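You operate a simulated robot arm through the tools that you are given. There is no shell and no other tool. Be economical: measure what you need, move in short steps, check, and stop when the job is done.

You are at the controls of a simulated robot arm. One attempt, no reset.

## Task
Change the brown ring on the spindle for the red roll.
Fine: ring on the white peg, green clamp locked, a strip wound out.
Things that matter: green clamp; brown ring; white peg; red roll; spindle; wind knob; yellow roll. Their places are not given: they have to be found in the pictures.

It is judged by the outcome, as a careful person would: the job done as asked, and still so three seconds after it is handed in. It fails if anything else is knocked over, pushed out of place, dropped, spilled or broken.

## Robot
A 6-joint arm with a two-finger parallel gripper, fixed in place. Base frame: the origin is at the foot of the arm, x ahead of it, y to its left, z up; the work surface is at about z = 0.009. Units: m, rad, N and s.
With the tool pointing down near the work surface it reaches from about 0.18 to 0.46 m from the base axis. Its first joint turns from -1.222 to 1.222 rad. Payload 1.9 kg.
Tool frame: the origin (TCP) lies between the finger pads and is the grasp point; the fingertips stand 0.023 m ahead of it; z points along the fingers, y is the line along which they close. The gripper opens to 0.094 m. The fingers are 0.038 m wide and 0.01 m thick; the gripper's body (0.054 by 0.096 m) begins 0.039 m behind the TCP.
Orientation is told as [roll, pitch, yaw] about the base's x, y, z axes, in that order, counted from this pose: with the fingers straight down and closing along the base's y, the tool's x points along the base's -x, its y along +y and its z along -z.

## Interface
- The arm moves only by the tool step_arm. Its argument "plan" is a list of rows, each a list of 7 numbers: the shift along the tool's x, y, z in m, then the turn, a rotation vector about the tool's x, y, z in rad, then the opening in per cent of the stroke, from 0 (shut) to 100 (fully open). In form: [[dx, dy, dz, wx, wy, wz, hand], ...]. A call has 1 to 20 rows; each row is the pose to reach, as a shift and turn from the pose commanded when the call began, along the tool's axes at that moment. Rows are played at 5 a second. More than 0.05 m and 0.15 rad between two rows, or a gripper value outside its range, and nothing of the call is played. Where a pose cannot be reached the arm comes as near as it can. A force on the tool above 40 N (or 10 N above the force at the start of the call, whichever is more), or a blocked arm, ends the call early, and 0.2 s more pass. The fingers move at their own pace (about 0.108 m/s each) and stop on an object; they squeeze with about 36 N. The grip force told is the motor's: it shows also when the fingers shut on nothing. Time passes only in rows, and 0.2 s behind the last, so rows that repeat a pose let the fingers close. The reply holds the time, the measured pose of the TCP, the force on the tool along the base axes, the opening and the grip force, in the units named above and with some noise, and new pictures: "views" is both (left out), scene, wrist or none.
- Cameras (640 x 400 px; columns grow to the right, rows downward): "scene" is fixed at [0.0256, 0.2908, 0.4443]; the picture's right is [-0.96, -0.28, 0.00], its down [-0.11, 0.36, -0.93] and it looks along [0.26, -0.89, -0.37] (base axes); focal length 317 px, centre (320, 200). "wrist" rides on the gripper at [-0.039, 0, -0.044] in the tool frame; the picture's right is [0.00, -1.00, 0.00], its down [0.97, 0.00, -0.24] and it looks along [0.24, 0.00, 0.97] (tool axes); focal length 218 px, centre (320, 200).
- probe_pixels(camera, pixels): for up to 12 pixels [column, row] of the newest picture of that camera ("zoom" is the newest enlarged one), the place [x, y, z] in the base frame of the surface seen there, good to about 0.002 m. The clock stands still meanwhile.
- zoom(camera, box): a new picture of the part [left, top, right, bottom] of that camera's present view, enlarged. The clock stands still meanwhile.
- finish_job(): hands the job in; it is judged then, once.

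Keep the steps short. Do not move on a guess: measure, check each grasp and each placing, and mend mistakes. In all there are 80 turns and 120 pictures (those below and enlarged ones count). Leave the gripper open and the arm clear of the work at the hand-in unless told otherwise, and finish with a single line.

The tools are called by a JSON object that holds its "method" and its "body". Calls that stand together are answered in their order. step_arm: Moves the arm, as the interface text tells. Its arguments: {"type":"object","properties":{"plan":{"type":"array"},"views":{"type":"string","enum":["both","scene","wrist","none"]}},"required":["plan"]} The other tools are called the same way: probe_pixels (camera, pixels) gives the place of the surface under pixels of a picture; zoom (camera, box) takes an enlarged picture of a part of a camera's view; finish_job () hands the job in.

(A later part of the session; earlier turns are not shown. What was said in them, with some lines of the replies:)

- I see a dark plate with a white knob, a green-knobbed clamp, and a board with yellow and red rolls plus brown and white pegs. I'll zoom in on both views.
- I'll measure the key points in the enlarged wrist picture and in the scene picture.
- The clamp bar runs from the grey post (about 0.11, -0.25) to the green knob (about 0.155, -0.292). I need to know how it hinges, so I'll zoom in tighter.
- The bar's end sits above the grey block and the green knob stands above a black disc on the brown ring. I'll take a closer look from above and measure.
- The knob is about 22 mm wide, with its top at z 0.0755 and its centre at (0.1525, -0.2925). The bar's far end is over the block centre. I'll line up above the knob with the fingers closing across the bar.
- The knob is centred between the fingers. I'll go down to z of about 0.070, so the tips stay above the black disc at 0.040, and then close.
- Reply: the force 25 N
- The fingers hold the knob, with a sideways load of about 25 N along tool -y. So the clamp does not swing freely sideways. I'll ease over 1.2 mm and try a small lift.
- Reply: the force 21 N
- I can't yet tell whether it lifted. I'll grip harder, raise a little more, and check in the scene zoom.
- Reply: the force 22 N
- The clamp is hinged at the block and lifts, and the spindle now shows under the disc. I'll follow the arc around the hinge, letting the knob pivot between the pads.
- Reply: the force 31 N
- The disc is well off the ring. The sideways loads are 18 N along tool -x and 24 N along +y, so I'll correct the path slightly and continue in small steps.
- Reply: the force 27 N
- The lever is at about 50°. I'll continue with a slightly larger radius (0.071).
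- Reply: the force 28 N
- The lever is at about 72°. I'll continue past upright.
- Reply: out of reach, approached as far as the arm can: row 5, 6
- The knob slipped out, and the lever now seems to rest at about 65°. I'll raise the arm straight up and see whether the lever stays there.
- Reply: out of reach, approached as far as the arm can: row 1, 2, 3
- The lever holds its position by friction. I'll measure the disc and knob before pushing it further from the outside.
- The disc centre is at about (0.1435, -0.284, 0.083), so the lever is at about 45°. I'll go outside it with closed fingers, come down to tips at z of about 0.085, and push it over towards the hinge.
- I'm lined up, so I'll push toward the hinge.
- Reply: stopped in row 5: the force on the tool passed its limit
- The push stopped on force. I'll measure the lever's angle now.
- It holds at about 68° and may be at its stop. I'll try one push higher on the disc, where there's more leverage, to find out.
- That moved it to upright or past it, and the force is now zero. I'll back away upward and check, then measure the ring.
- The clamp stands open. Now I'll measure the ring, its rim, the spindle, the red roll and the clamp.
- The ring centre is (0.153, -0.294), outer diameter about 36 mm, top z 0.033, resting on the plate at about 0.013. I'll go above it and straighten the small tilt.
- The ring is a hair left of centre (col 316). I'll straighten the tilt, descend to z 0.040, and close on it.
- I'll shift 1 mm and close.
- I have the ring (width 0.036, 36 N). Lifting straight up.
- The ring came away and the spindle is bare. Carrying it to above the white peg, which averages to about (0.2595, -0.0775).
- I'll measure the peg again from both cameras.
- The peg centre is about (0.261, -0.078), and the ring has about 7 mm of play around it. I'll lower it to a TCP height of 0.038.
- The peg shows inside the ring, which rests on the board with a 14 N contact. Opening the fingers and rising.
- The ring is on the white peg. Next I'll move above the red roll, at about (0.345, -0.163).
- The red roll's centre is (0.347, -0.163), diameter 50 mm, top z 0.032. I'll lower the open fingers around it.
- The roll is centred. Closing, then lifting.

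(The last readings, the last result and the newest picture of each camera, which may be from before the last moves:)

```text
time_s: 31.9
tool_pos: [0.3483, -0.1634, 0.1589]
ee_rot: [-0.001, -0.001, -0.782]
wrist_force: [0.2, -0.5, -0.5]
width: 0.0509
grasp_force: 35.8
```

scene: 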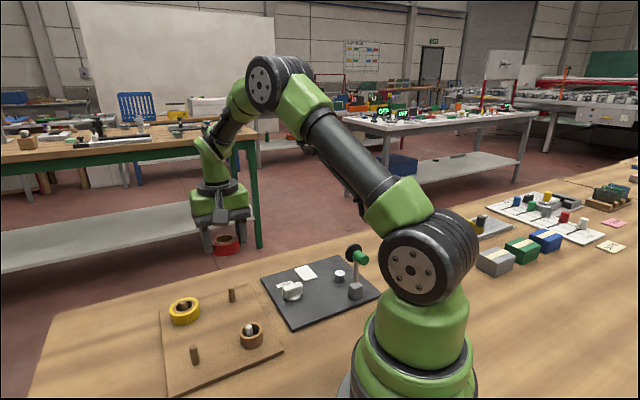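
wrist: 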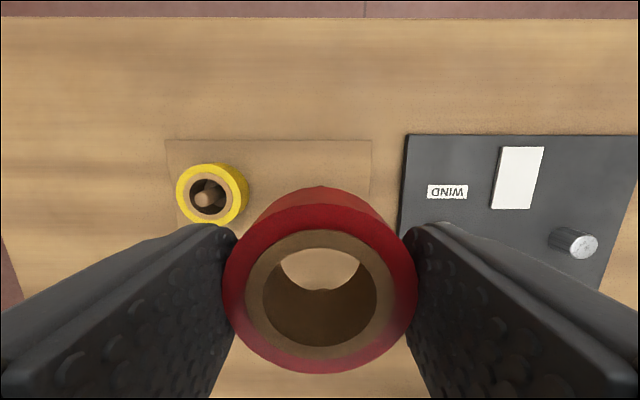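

I have the red roll. I'll carry it to above the spindle at about (0.153, -0.294), approaching from the outer side, and stay high.

{"method": "step_arm", "body": {"plan": [[0.005, -0.04, 0, 0, 0, 0, 42], [0.01, -0.08, 0, 0, 0, 0, 42], [0.015, -0.12, 0, 0, 0, 0, 42], [0.02, -0.16, 0, 0, 0, 0, 42], [0.025, -0.2, 0, 0, 0, 0, 42], [0.03, -0.2305, 0, 0, 0, 0, 42], [0.03, -0.2305, 0, 0, 0, 0, 42]], "views": "both"}}

```text
time_s: 33.5
tool_pos: [0.1642, -0.3046, 0.1575]
ee_rot: [-0.001, 0.002, -0.785]
wrist_force: [0.4, 0.2, -0.8]
width: 0.0509
grasp_force: 35.9
```

scene: 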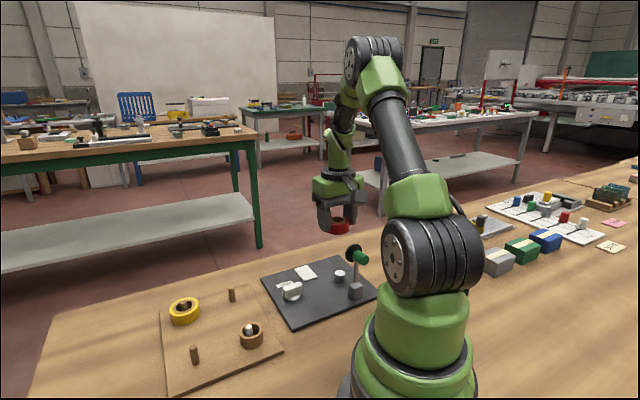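
wrist: 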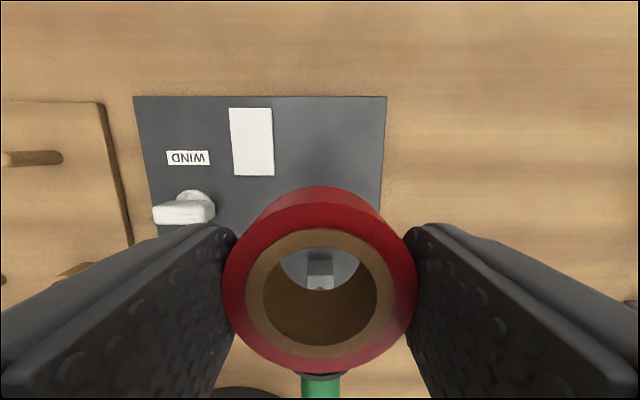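

The scene camera can see the spindle, so I'll measure its outline.

{"method": "zoom", "body": {"camera": "scene", "box": [316, 255, 380, 305]}}

```text
8.00 times, centred on (348, 280) of scene
```

zoom: 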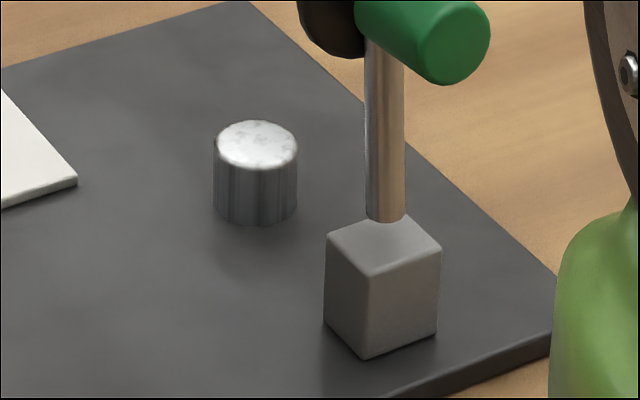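

{"method": "probe_pixels", "body": {"camera": "zoom", "pixels": [[257, 144], [220, 145], [293, 148], [257, 124], [257, 164], [255, 200], [240, 240], [385, 100], [385, 200]]}}

```text
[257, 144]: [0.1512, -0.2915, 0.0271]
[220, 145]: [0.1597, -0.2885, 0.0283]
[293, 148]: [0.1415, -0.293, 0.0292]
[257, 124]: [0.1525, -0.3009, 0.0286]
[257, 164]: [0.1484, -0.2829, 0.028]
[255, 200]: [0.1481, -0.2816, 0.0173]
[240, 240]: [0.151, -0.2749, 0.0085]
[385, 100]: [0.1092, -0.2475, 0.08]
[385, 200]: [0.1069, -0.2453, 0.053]
```

The spindle centre is about (0.152, -0.2925), and the roll's hole leaves about 4 mm of play all round. I'll align first, then lower in two stages.

{"method": "step_arm", "body": {"plan": [[0.0172, 0, 0.0, 0, 0, 0, 42], [0.0172, 0, 0.04, 0, 0, 0, 42], [0.0172, 0, 0.075, 0, 0, 0, 42], [0.0172, 0, 0.088, 0, 0, 0, 42], [0.0172, 0, 0.088, 0, 0, 0, 42]], "views": "wrist"}}

{"method": "zoom", "body": {"camera": "scene", "box": [296, 225, 390, 305]}}

```text
time_s: 34.7
tool_pos: [0.1508, -0.2922, 0.0687]
ee_rot: [0.0, 0.001, -0.785]
wrist_force: [0.7, 0.2, -0.6]
width: 0.0508
grasp_force: 36.0
```

wrist: 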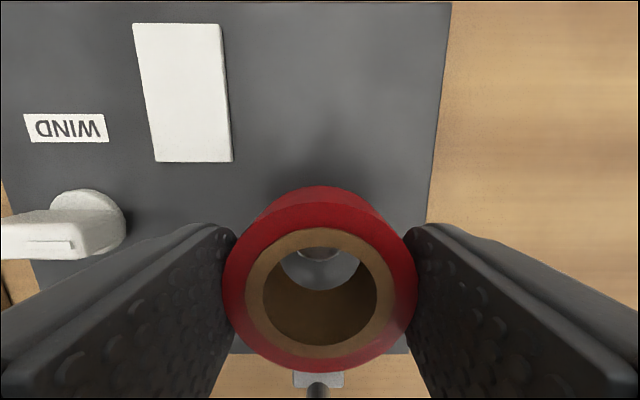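

```text
5.00 times, centred on (343, 265) of scene
```

zoom: 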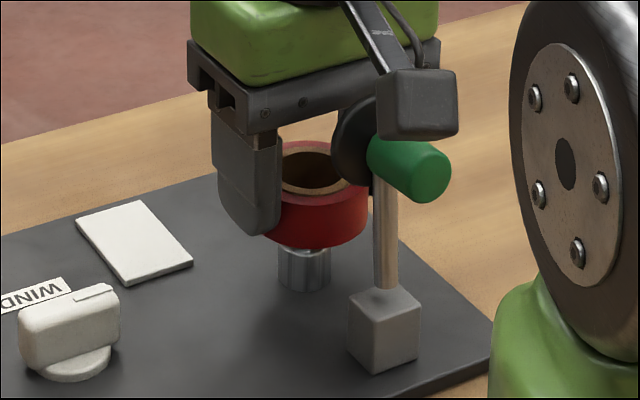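

The spindle shows through the hole, and this matches the pose used for the ring, which cleared the clamp. Lowering the last 29 mm.

{"method": "step_arm", "body": {"plan": [[-0.0008, 0, 0.01, 0, 0, 0, 42], [-0.0008, 0, 0.02, 0, 0, 0, 42], [-0.0008, 0, 0.026, 0, 0, 0, 42], [-0.0008, 0, 0.0295, 0, 0, 0, 42], [-0.0008, 0, 0.0295, 0, 0, 0, 42]], "views": "wrist"}}

{"method": "zoom", "body": {"camera": "scene", "box": [296, 225, 390, 305]}}

```text
time_s: 35.9
tool_pos: [0.1516, -0.2938, 0.0411]
ee_rot: [0.0, 0.0, -0.783]
wrist_force: [-0.4, 0.2, -0.2]
width: 0.0508
grasp_force: 36.1
```

wrist: 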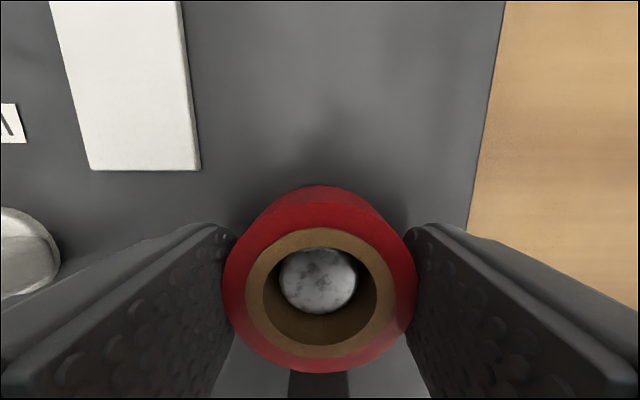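

```text
5.00 times, centred on (343, 265) of scene
```

zoom: 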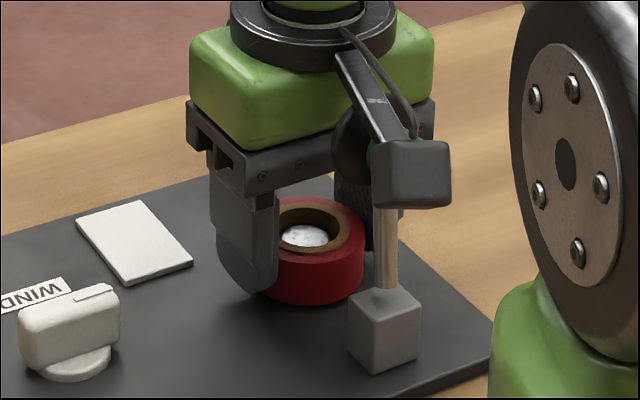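

The roll is around the spindle. I'll lower 2 mm more to touch, release, and rise.

{"method": "step_arm", "body": {"plan": [[0, 0, 0.0015, 0, 0, 0, 42], [0, 0, 0.0025, 0, 0, 0, 42], [0, 0, 0.0025, 0, 0, 0, 42]], "views": "none"}}

{"method": "step_arm", "body": {"plan": [[0, 0, 0, 0, 0, 0, 60], [0, 0, 0, 0, 0, 0, 72], [-0.002, 0, -0.03, 0, 0, 0, 74], [-0.01, 0, -0.07, 0, 0, 0, 74], [-0.03, 0, -0.11, 0, 0, 0, 74], [-0.05, 0, -0.13, 0, 0, 0, 60]], "views": "wrist"}}

{"method": "zoom", "body": {"camera": "scene", "box": [296, 225, 390, 305]}}

```text
time_s: 36.7
tool_pos: [0.1519, -0.2927, 0.0375]
ee_rot: [0.0, -0.001, -0.785]
wrist_force: [-1.2, 2.0, 4.7]
width: 0.0509
grasp_force: 36.0
```

```text
time_s: 38.1
tool_pos: [0.1875, -0.3272, 0.1677]
ee_rot: [0.0, 0.002, -0.783]
wrist_force: [-0.1, 0.1, -1.2]
width: 0.0561
grasp_force: 0.1
```

wrist: 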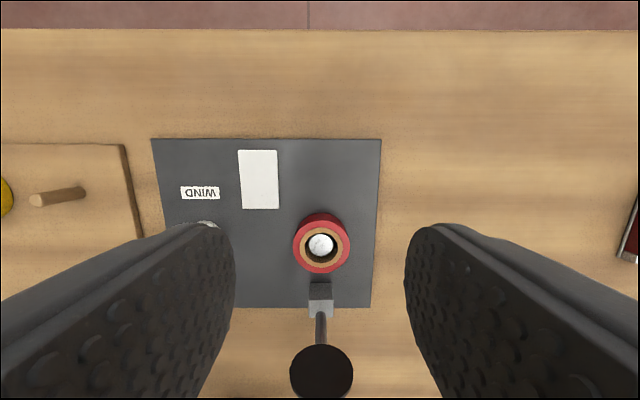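

```text
5.00 times, centred on (343, 265) of scene
```

zoom: 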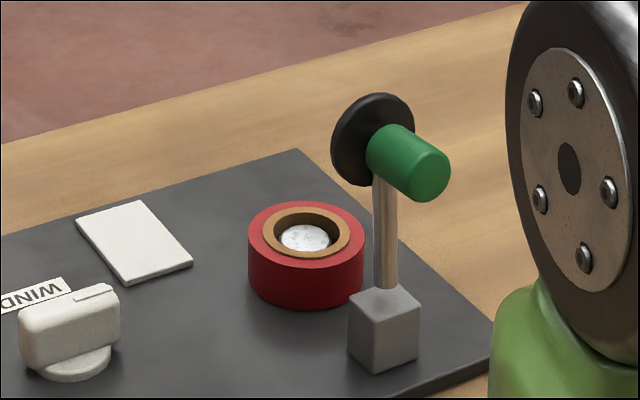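

The red roll is seated on the spindle. To close the clamp I'll grip its knob from above; the knob now lies level at about (0.10, -0.243, 0.108). First I'll move over it and check.

{"method": "step_arm", "body": {"plan": [[0.0, 0, -0.02, 0, 0, 0, 60], [0.04, 0, -0.02, 0, 0, 0, 60], [0.08, 0, -0.02, 0, 0, 0, 60], [0.119, 0, -0.02, 0, 0, 0, 60], [0.119, 0, -0.02, 0, 0, 0, 60]], "views": "wrist"}}

{"method": "zoom", "body": {"camera": "scene", "box": [306, 205, 390, 305]}}

```text
time_s: 39.3
tool_pos: [0.1031, -0.2437, 0.1871]
ee_rot: [0.0, -0.001, -0.781]
wrist_force: [0.1, 0.7, 0.1]
width: 0.0564
grasp_force: 0.0
```

wrist: 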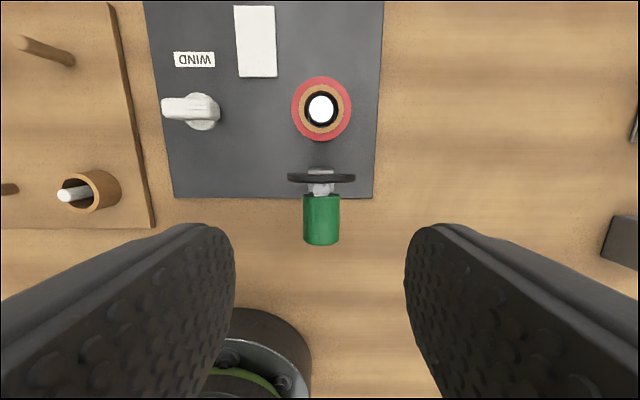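

```text
4.00 times, centred on (348, 255) of scene
```

zoom: 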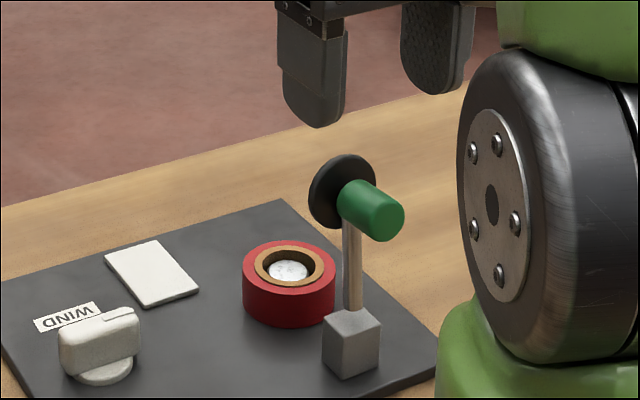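

{"method": "probe_pixels", "body": {"camera": "wrist", "pixels": [[321, 200], [321, 220], [321, 238], [306, 220], [337, 220], [321, 174], [321, 182], [290, 180]]}}

```text
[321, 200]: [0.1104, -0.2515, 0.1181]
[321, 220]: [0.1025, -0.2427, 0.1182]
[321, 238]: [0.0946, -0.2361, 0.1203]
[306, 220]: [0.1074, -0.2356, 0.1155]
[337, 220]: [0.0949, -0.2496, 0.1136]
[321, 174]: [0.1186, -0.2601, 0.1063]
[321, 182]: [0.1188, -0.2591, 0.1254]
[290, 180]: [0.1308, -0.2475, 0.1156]
```

The knob centre is at about (0.102, -0.243, 0.108) and the disc is just outside the finger width. I'll lower over the knob and close.

{"method": "step_arm", "body": {"plan": [[0.0025, 0.0003, 0.03, 0, 0, 0, 60], [0.0025, 0.0003, 0.06, 0, 0, 0, 60], [0.0025, 0.0003, 0.078, 0, 0, 0, 60], [0.0025, 0.0003, 0.078, 0, 0, 0, 40], [0.0025, 0.0003, 0.078, 0, 0, 0, 25], [0.0025, 0.0003, 0.078, 0, 0, 0, 15], [0.0025, 0.0003, 0.078, 0, 0, 0, 15]], "views": "wrist"}}

```text
time_s: 40.9
tool_pos: [0.1006, -0.2428, 0.1101]
ee_rot: [0.0, -0.002, -0.783]
wrist_force: [-12.0, -12.8, -12.9]
width: 0.0211
grasp_force: 45.0
```

wrist: 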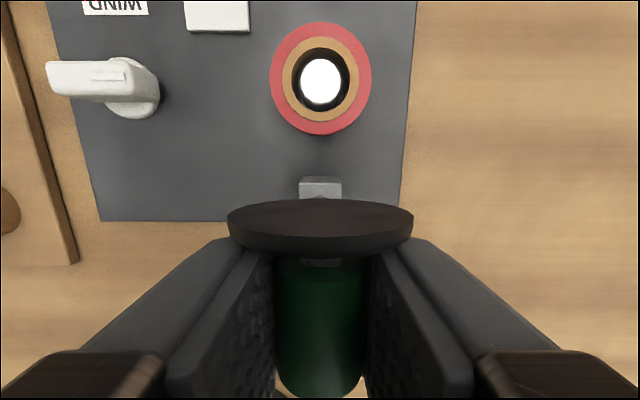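

I have the knob (width 0.021). Now I'll turn the gripper rigidly with the lever about the hinge, outward and down, in small steps.

{"method": "step_arm", "body": {"plan": [[-0.0045, -0.0006, -0.0004, 0, 0.07, 0, 12], [-0.009, -0.0006, -0.0006, 0, 0.14, 0, 12], [-0.0135, -0.0006, -0.0004, 0, 0.21, 0, 12], [-0.018, -0.0006, 0, 0, 0.28, 0, 12], [-0.0225, -0.0006, 0.0008, 0, 0.35, 0, 12], [-0.0269, -0.0006, 0.0019, 0, 0.42, 0, 12]], "views": "none"}}

{"method": "zoom", "body": {"camera": "scene", "box": [306, 205, 390, 305]}}

```text
time_s: 42.3
tool_pos: [0.121, -0.2632, 0.1086]
ee_rot: [-0.001, 0.418, -0.784]
wrist_force: [15.4, -2.5, 26.5]
width: 0.0212
grasp_force: 45.4
```

```text
4.00 times, centred on (348, 255) of scene
```

zoom: 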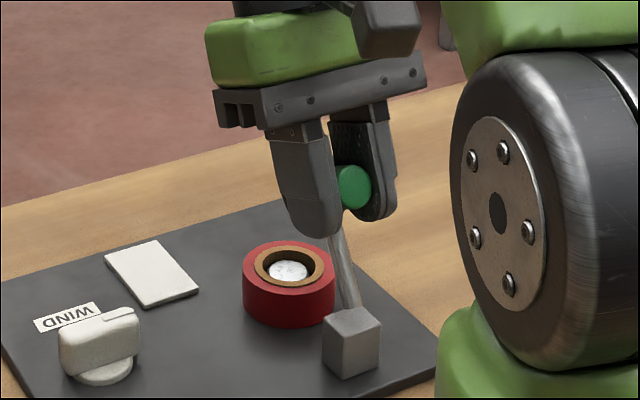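

The lever follows. There is a radial push of about 29 N outward, so I'll increase the radius by 1.5 mm and continue.

{"method": "step_arm", "body": {"plan": [[0, 0, -0.0015, 0, 0, 0, 12], [-0.0046, 0, -0.002, 0, 0.07, 0, 12], [-0.0092, 0, -0.0021, 0, 0.14, 0, 12], [-0.01385, 0, -0.002, 0, 0.21, 0, 12], [-0.01845, 0, -0.0015, 0, 0.28, 0, 12], [-0.023, 0, -0.0006, 0, 0.35, 0, 12], [-0.0275, 0, 0.0005, 0, 0.42, 0, 12]], "views": "none"}}

{"method": "zoom", "body": {"camera": "scene", "box": [306, 205, 390, 305]}}

```text
time_s: 43.9
tool_pos: [0.1371, -0.2796, 0.0952]
ee_rot: [0.001, 0.842, -0.784]
wrist_force: [10.5, 1.7, 1.3]
width: 0.0211
grasp_force: 44.8
```

```text
4.00 times, centred on (348, 255) of scene
```

zoom: 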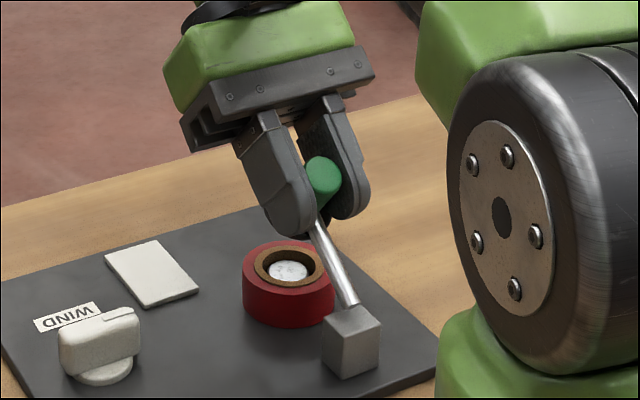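

Forces are small and the lever is at about 42°. Continuing in the same way.

{"method": "step_arm", "body": {"plan": [[-0.0046, 0, -0.0005, 0, 0.07, 0, 12], [-0.0092, 0, -0.0006, 0, 0.14, 0, 12], [-0.01385, 0, -0.0005, 0, 0.21, 0, 12], [-0.01845, 0, 0, 0, 0.28, 0, 12], [-0.023, 0, 0.0009, 0, 0.35, 0, 12]], "views": "scene"}}

{"method": "zoom", "body": {"camera": "scene", "box": [306, 205, 390, 305]}}

```text
time_s: 44.6
tool_pos: [0.1396, -0.2809, 0.0925]
ee_rot: [-0.005, 0.969, -0.777]
wrist_force: [-11.5, 10.4, -121.5]
width: 0.0212
grasp_force: 45.5
out of reach, approached as far as the arm can: row 2, 3
stopped in row 3: the force on the tool passed its limit (the readings are from after the stop); the commanded pose is now the measured one
```

scene: 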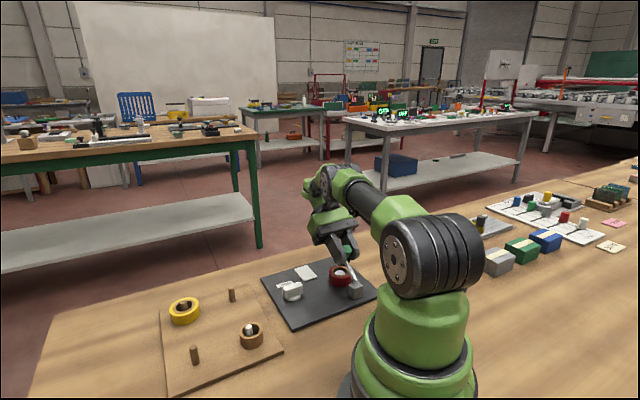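

```text
4.00 times, centred on (348, 255) of scene
```

zoom: 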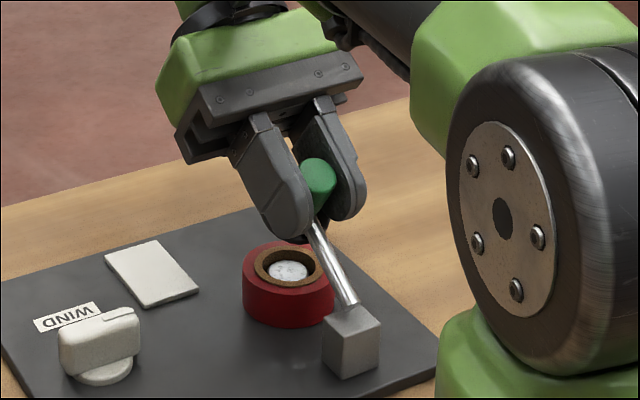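

The arm is at its reach limit with a high force, so I'll let go now and back out along the fingers.

{"method": "step_arm", "body": {"plan": [[0, 0, 0, 0, 0, 0, 40], [0, 0, 0, 0, 0, 0, 60], [0, 0, -0.02, 0, -0.1, 0, 60], [0, 0, -0.05, 0, -0.2, 0, 60], [0, 0, -0.07, 0, -0.3, 0, 50]], "views": "none"}}

{"method": "zoom", "body": {"camera": "scene", "box": [306, 205, 390, 305]}}

```text
time_s: 45.0
tool_pos: [0.1391, -0.282, 0.0921]
ee_rot: [-0.013, 0.966, -0.785]
wrist_force: [-6.6, 3.5, -106.1]
width: 0.0563
grasp_force: 0.1
stopped in row 2: the force on the tool passed its limit (the readings are from after the stop); the commanded pose is now the measured one
```

```text
4.00 times, centred on (348, 255) of scene
```

zoom: 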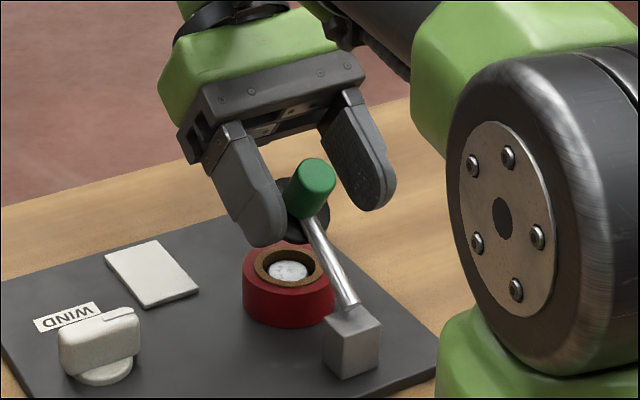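

The knob is free but the force remains, so the wrist is pressing on the arm's own link. I'll untilt in small steps.

{"method": "step_arm", "body": {"plan": [[0, 0, -0.003, 0, -0.05, 0, 60], [0, 0, -0.01, 0, -0.12, 0, 60], [0, 0, -0.02, 0, -0.2, 0, 60], [0.0, 0, -0.035, 0, -0.28, 0, 60]], "views": "scene"}}

```text
time_s: 46.0
tool_pos: [0.16, -0.3028, 0.114]
ee_rot: [-0.007, 0.687, -0.777]
wrist_force: [0.6, 0.6, 0.1]
width: 0.0564
grasp_force: 0.1
```

scene: 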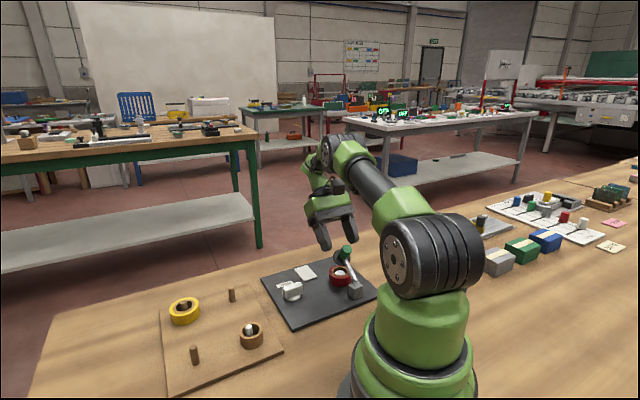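

The arm is free with zero force. I'll rise and bring the gripper back to vertical, closing the fingers.

{"method": "step_arm", "body": {"plan": [[0.013, 0, -0.016, 0, -0.137, 0, 60], [0.025, 0, -0.031, 0, -0.274, 0, 60], [0.038, 0, -0.046, 0, -0.411, 0, 40], [0.038, 0, -0.046, 0, -0.548, 0, 20], [0.038, 0, -0.046, -0.007, -0.687, 0, 0], [0.038, 0, -0.046, -0.007, -0.687, 0, 0]], "views": "wrist"}}

{"method": "zoom", "body": {"camera": "scene", "box": [306, 205, 390, 305]}}

```text
time_s: 47.4
tool_pos: [0.1605, -0.3022, 0.1726]
ee_rot: [0.001, -0.002, -0.775]
wrist_force: [-0.2, -0.5, 0.8]
width: 0.0002
grasp_force: 35.9
```

wrist: 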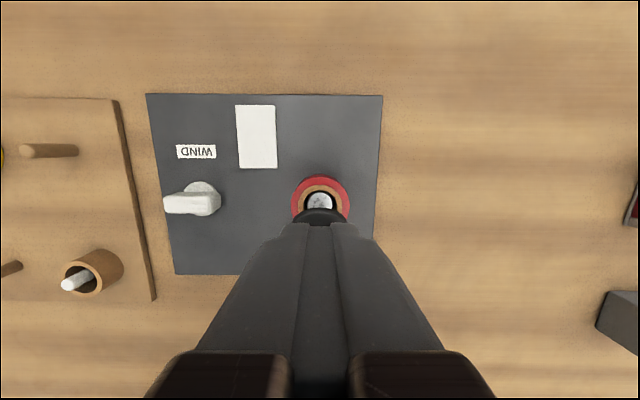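

```text
4.00 times, centred on (348, 255) of scene
```

zoom: 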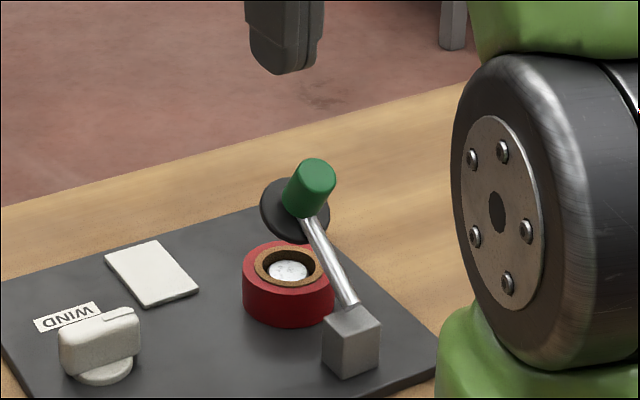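

{"method": "probe_pixels", "body": {"camera": "zoom", "pixels": [[316, 170], [305, 165], [310, 200], [285, 235], [265, 200], [345, 300], [320, 240]]}}

```text
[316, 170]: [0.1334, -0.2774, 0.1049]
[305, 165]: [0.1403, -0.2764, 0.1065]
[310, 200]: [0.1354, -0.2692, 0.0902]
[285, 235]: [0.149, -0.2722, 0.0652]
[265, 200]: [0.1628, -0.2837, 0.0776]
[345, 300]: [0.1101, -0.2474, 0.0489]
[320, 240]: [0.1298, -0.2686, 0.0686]
```

The knob's top is at about (0.137, -0.277, 0.105). With the fingers closed I'll press it straight down, in stages.

{"method": "step_arm", "body": {"plan": [[0.018, 0.001, 0.0, 0, 0, 0, 0], [0.018, 0.001, 0.035, 0, 0, 0, 0], [0.018, 0.001, 0.045, 0, 0, 0, 0], [0.018, 0.001, 0.053, 0, 0, 0, 0], [0.018, 0.001, 0.06, 0, 0, 0, 0], [0.018, 0.001, 0.066, 0, 0, 0, 0], [0.018, 0.001, 0.071, 0, 0, 0, 0]], "views": "none"}}

{"method": "zoom", "body": {"camera": "scene", "box": [306, 205, 390, 305]}}

```text
time_s: 49.0
tool_pos: [0.1485, -0.2877, 0.1009]
ee_rot: [0.0, 0.001, -0.778]
wrist_force: [0.3, 0.5, 0.1]
width: 0.0
grasp_force: 36.2
```

```text
4.00 times, centred on (348, 255) of scene
```

zoom: 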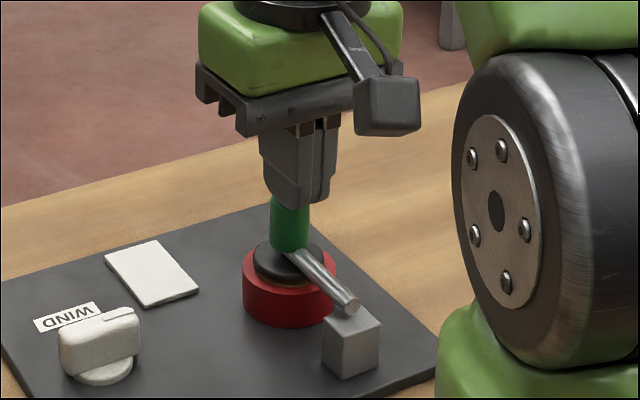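

It's nearly down, with no force on the tool. I'll press slowly for real contact.

{"method": "step_arm", "body": {"plan": [[0, 0, 0.002, 0, 0, 0, 0], [0, 0, 0.004, 0, 0, 0, 0], [0, 0, 0.005, 0, 0, 0, 0], [0, 0, 0.006, 0, 0, 0, 0]], "views": "none"}}

{"method": "step_arm", "body": {"plan": [[0, 0, -0.03, 0, 0, 0, 0], [-0.02, 0, -0.07, 0, 0, 0, 30], [-0.03, 0, -0.08, 0, 0, 0, 60]], "views": "wrist"}}

{"method": "zoom", "body": {"camera": "scene", "box": [316, 235, 380, 305]}}

```text
time_s: 49.9
tool_pos: [0.1478, -0.2876, 0.0988]
ee_rot: [0.002, 0.001, -0.775]
wrist_force: [-5.6, 5.8, 18.4]
width: 0.0
grasp_force: 36.2
stopped in row 4: the force on the tool passed its limit (the readings are from after the stop); the commanded pose is now the measured one
```

```text
time_s: 50.7
tool_pos: [0.1685, -0.3092, 0.178]
ee_rot: [0.001, 0.0, -0.777]
wrist_force: [-0.5, -0.3, 0.2]
width: 0.0565
grasp_force: 0.1
```

wrist: 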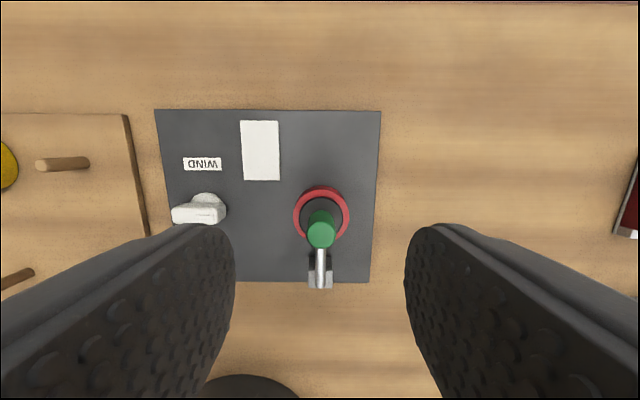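

```text
5.71 times, centred on (348, 270) of scene
```

zoom: 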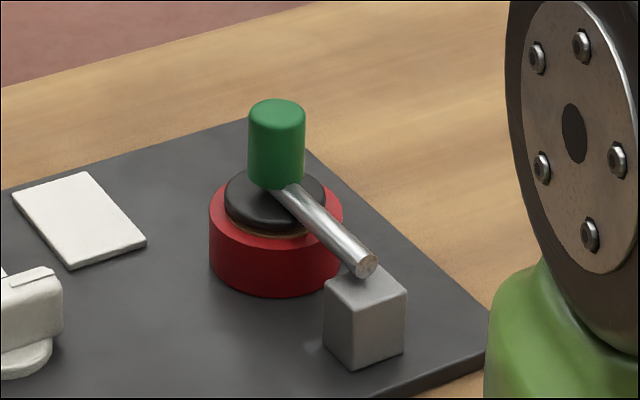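

The clamp looks closed on the red roll. I'll check the heights against the start (knob top 0.0755, disc 0.040).

{"method": "probe_pixels", "body": {"camera": "wrist", "pixels": [[321, 235], [306, 207], [337, 207], [320, 285], [298, 215], [346, 215], [321, 190]]}}

{"method": "zoom", "body": {"camera": "wrist", "box": [150, 130, 270, 240]}}

```text
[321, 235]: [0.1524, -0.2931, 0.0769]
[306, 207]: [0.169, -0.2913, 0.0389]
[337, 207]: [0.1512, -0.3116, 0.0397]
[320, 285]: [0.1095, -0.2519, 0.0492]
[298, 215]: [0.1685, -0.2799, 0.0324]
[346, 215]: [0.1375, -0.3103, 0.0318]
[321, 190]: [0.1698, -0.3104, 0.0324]
```

```text
3.64 times, centred on (210, 185) of wrist
```

zoom: 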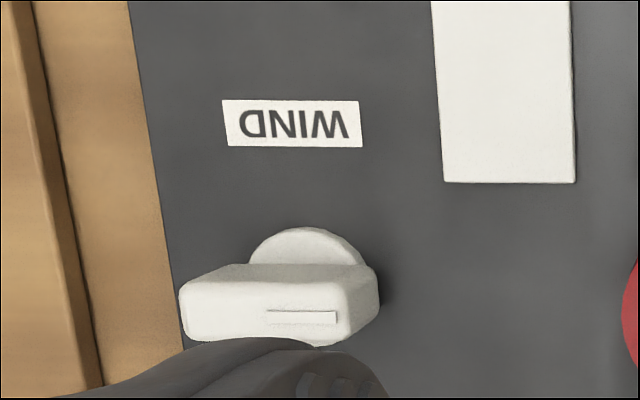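

The heights match the start, so the clamp is locked. Next is the WIND knob: a bar handle at about (0.233, -0.212), lying along tool y. I'll go above it and turn the gripper 90° so the fingers close across the bar.

{"method": "step_arm", "body": {"plan": [[0, 0.01, 0, 0, 0, -0.131, 60], [0.002, 0.02, 0, 0, 0, -0.262, 60], [0.004, 0.03, 0, 0, 0, -0.393, 60], [0.006, 0.04, 0, 0, 0, -0.524, 60], [0.008, 0.05, 0, 0, 0, -0.655, 60], [0.01, 0.06, 0, 0, 0, -0.785, 60], [0.013, 0.07, 0, 0, 0, -0.916, 60], [0.016, 0.08, 0, 0, 0, -1.047, 60], [0.019, 0.09, 0.01, 0, 0, -1.178, 60], [0.021, 0.1, 0.02, 0, 0, -1.309, 60], [0.0231, 0.1143, 0.03, 0, 0, -1.44, 60], [0.0231, 0.1143, 0.038, 0, 0, -1.563, 60], [0.0231, 0.1143, 0.038, 0, 0, -1.563, 60]], "views": "both"}}

```text
time_s: 53.5
tool_pos: [0.2339, -0.2116, 0.1393]
ee_rot: [0.0, -0.002, 0.789]
wrist_force: [0.1, -0.3, 0.0]
width: 0.0567
grasp_force: 0.1
```

scene: 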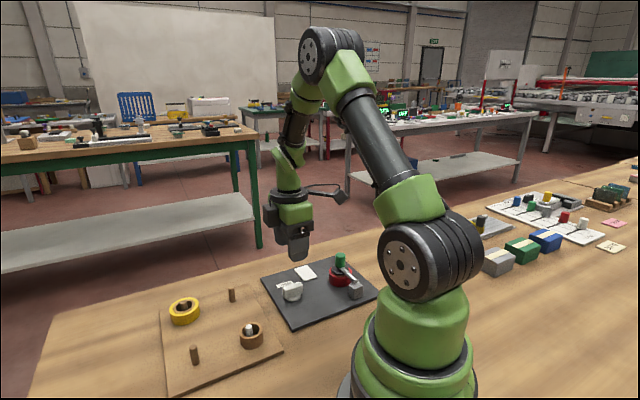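
wrist: 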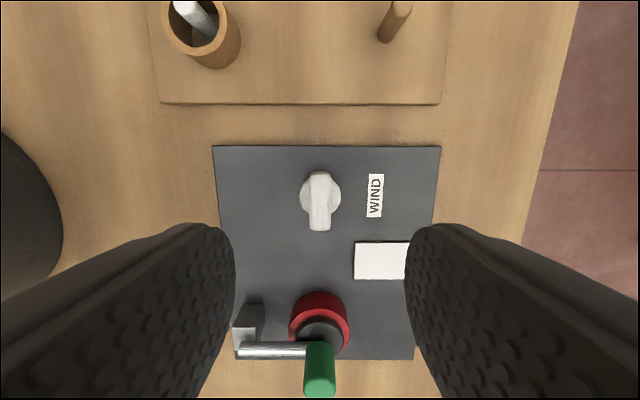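

{"method": "zoom", "body": {"camera": "wrist", "box": [270, 160, 390, 240]}}

```text
5.00 times, centred on (330, 200) of wrist
```

zoom: 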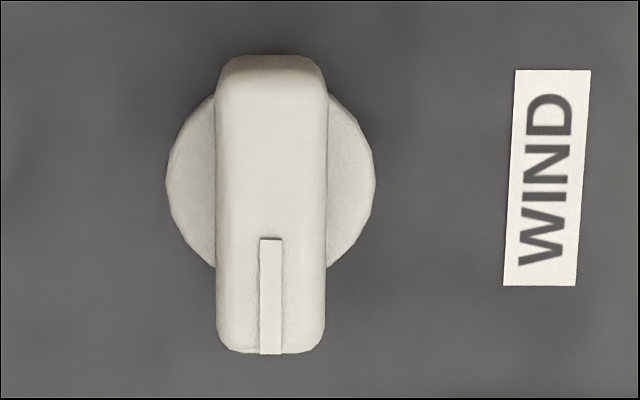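

{"method": "probe_pixels", "body": {"camera": "zoom", "pixels": [[271, 205], [222, 205], [320, 205], [271, 65], [271, 340], [190, 180], [350, 180], [271, 300]]}}

```text
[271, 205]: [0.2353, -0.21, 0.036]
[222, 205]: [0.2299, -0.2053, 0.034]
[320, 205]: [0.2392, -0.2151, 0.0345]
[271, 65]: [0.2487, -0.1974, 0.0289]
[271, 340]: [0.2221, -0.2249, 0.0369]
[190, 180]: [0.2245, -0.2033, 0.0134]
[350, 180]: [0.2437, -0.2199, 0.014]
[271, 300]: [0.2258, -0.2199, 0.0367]
```

The knob axis is at (0.2343, -0.2117), with the bar 14 mm wide and its top at z 0.0365. I'm centred, so I'll descend to TCP z 0.045 and close.

{"method": "step_arm", "body": {"plan": [[0, 0, 0.04, 0, 0, 0, 50], [0, 0, 0.08, 0, 0, 0, 45], [0, 0, 0.0945, 0, 0, 0, 45], [0, 0, 0.0945, 0, 0, 0, 30], [0, 0, 0.0945, 0, 0, 0, 10], [0, 0, 0.0945, 0, 0, 0, 10]], "views": "wrist"}}

```text
time_s: 54.9
tool_pos: [0.2337, -0.2113, 0.0442]
ee_rot: [-0.001, -0.001, 0.788]
wrist_force: [9.0, -7.4, -20.8]
width: 0.0159
grasp_force: 44.8
```

wrist: 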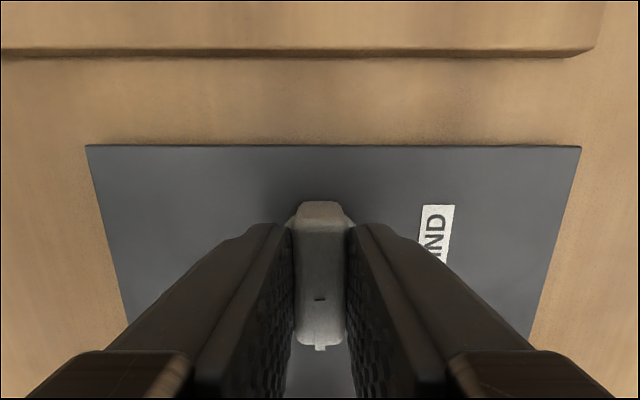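

I have the bar. Next is a trial turn of 0.5 rad clockwise seen from above, watching force and pictures.

{"method": "step_arm", "body": {"plan": [[0, 0, 0, 0, 0, 0.1, 10], [0, 0, 0, 0, 0, 0.2, 10], [0, 0, 0, 0, 0, 0.3, 10], [0, 0, 0, 0, 0, 0.4, 10], [0, 0, 0, 0, 0, 0.5, 10]], "views": "wrist"}}

{"method": "zoom", "body": {"camera": "scene", "box": [260, 240, 390, 330]}}

```text
time_s: 56.1
tool_pos: [0.2335, -0.2115, 0.0454]
ee_rot: [-0.002, -0.001, 0.284]
wrist_force: [10.1, -17.3, -30.9]
width: 0.0159
grasp_force: 44.9
```

wrist: 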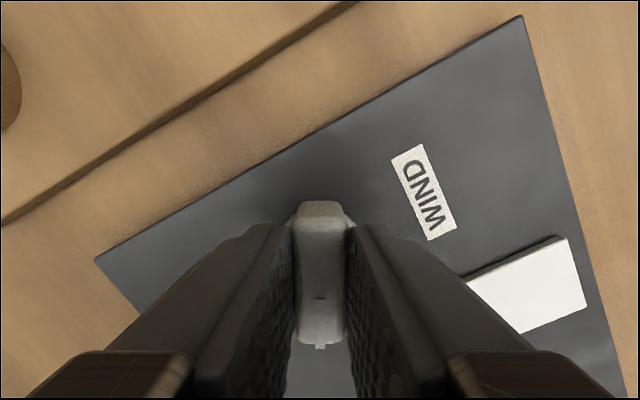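

```text
4.44 times, centred on (325, 285) of scene
```

zoom: 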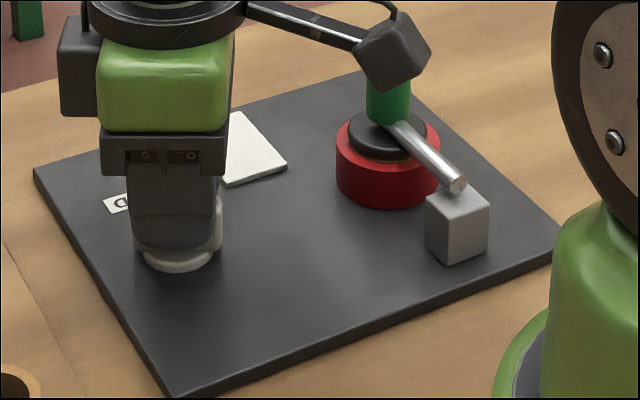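

The knob turns with me. The small box on the strut looks close to the green clamp knob, so I'll measure it before turning on.

{"method": "probe_pixels", "body": {"camera": "zoom", "pixels": [[395, 75], [385, 90], [420, 70], [375, 40], [388, 105], [310, 30], [270, 12]]}}

{"method": "zoom", "body": {"camera": "scene", "box": [230, 160, 400, 300]}}

```text
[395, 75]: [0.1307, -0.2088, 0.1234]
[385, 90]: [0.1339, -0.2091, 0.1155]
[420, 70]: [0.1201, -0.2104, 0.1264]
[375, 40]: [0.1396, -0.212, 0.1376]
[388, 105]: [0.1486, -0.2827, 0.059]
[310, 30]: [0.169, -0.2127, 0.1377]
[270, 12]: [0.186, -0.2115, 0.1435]
```

```text
2.86 times, centred on (315, 230) of scene
```

zoom: 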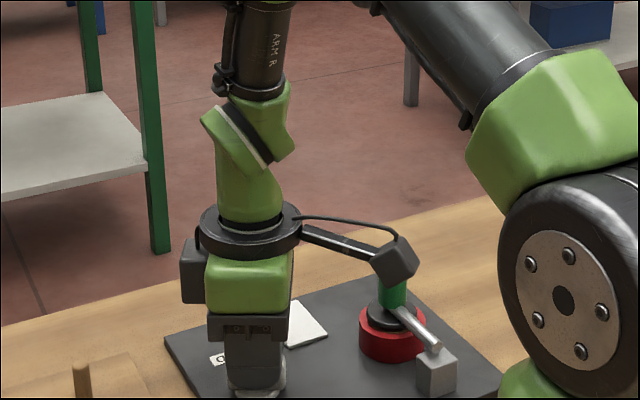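

The box is at z above 0.11 and the clamp knob tops out at 0.077, so it clears. I'll keep turning clockwise, lowered 1 mm to ease the vertical pull.

{"method": "step_arm", "body": {"plan": [[0, 0, 0.0007, 0, 0, 0.1, 10], [0, 0, 0.0007, 0, 0, 0.2, 10], [0, 0, 0.0007, 0, 0, 0.3, 10], [0, 0, 0.0007, 0, 0, 0.4, 10], [0, 0, 0.0007, 0, 0, 0.5, 10], [0, 0, 0.0007, 0, 0, 0.6, 10], [0, 0, 0.0007, 0, 0, 0.7, 10], [0, 0, 0.0007, 0, 0, 0.8, 10], [0, 0, 0.0007, 0, 0, 0.9, 10], [0, 0, 0.0007, 0, 0, 1.0, 10]], "views": "wrist"}}

{"method": "zoom", "body": {"camera": "scene", "box": [260, 240, 390, 330]}}

```text
time_s: 58.3
tool_pos: [0.2344, -0.2116, 0.0447]
ee_rot: [0.001, -0.003, -0.715]
wrist_force: [-12.2, -16.8, 30.7]
width: 0.0159
grasp_force: 45.6
```

wrist: 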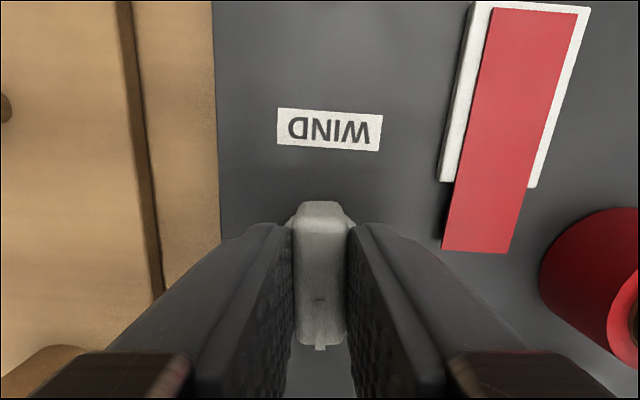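

```text
4.44 times, centred on (325, 285) of scene
```

zoom: 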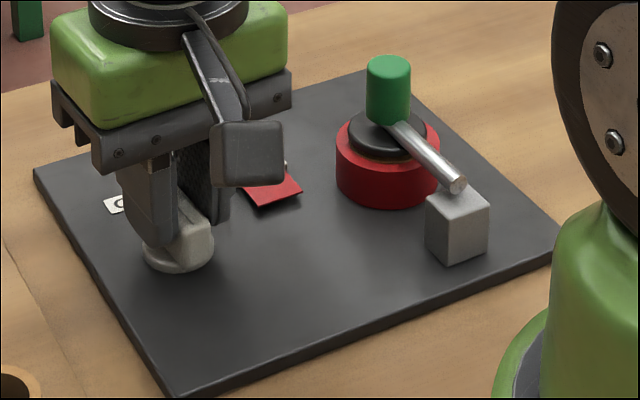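

A red strip has come out across the white card. I'll turn 0.3 rad more to see whether it has finished.

{"method": "step_arm", "body": {"plan": [[0, 0, -0.0006, 0, 0, 0.1, 10], [0, 0, -0.0006, 0, 0, 0.2, 10], [0, 0, -0.0006, 0, 0, 0.3, 10], [0, 0, -0.0006, 0, 0, 0.3, 10]], "views": "wrist"}}

```text
time_s: 59.3
tool_pos: [0.2338, -0.2106, 0.0451]
ee_rot: [-0.002, 0.002, -1.009]
wrist_force: [-14.6, -21.4, -4.2]
width: 0.023
grasp_force: 45.1
```

wrist: 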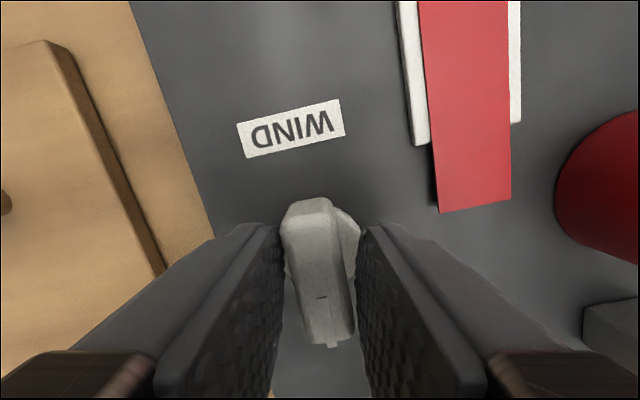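

The knob has reached its stop and no longer follows. I'll ease back, open, and rise clear.

{"method": "step_arm", "body": {"plan": [[0, 0, 0, 0, 0, -0.1, 12], [0, 0, 0, 0, 0, -0.2, 20], [0, 0, 0, 0, 0, -0.2, 50], [0, 0, 0, 0, 0, -0.2, 50], [0, 0, -0.04, 0, 0, -0.2, 60], [0, 0, -0.08, 0, 0, -0.2, 80], [0, 0, -0.12, 0, 0, -0.2, 100], [0, 0, -0.16, 0, 0, -0.2, 100]], "views": "both"}}

{"method": "zoom", "body": {"camera": "scene", "box": [150, 240, 390, 390]}}

```text
time_s: 61.1
tool_pos: [0.2329, -0.2115, 0.2046]
ee_rot: [0.002, 0.001, -0.814]
wrist_force: [0.0, 0.2, 0.2]
width: 0.0939
grasp_force: 0.0
```

scene: 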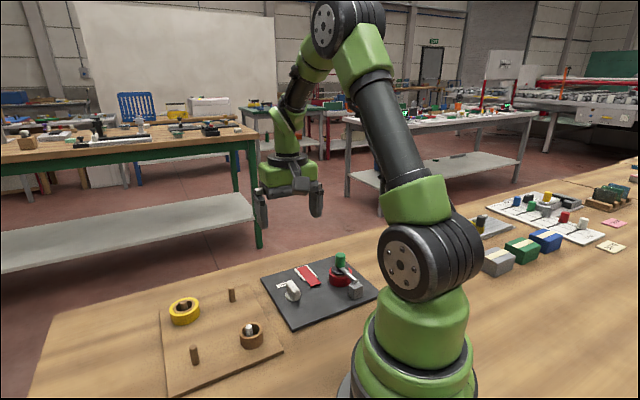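
wrist: 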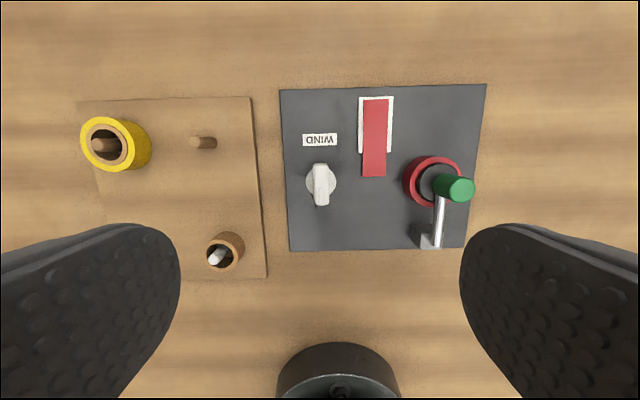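

```text
2.67 times, centred on (270, 315) of scene
```

zoom: 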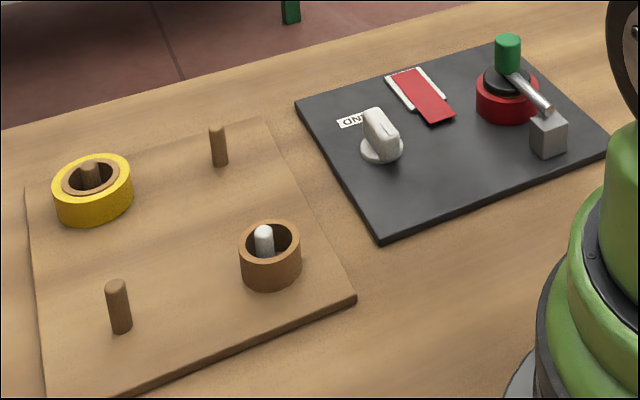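

The ring is on the white peg, the red roll is on the spindle under the closed clamp, and the strip is out. The yellow roll hasn't moved, and the arm is clear with the gripper open. Handing in.

{"method": "finish_job", "body": {}}

```text
The job is handed in.
```

The red roll is on the spindle with the green clamp locked, the brown ring is on the white peg, a strip is wound out, and the job is handed in.
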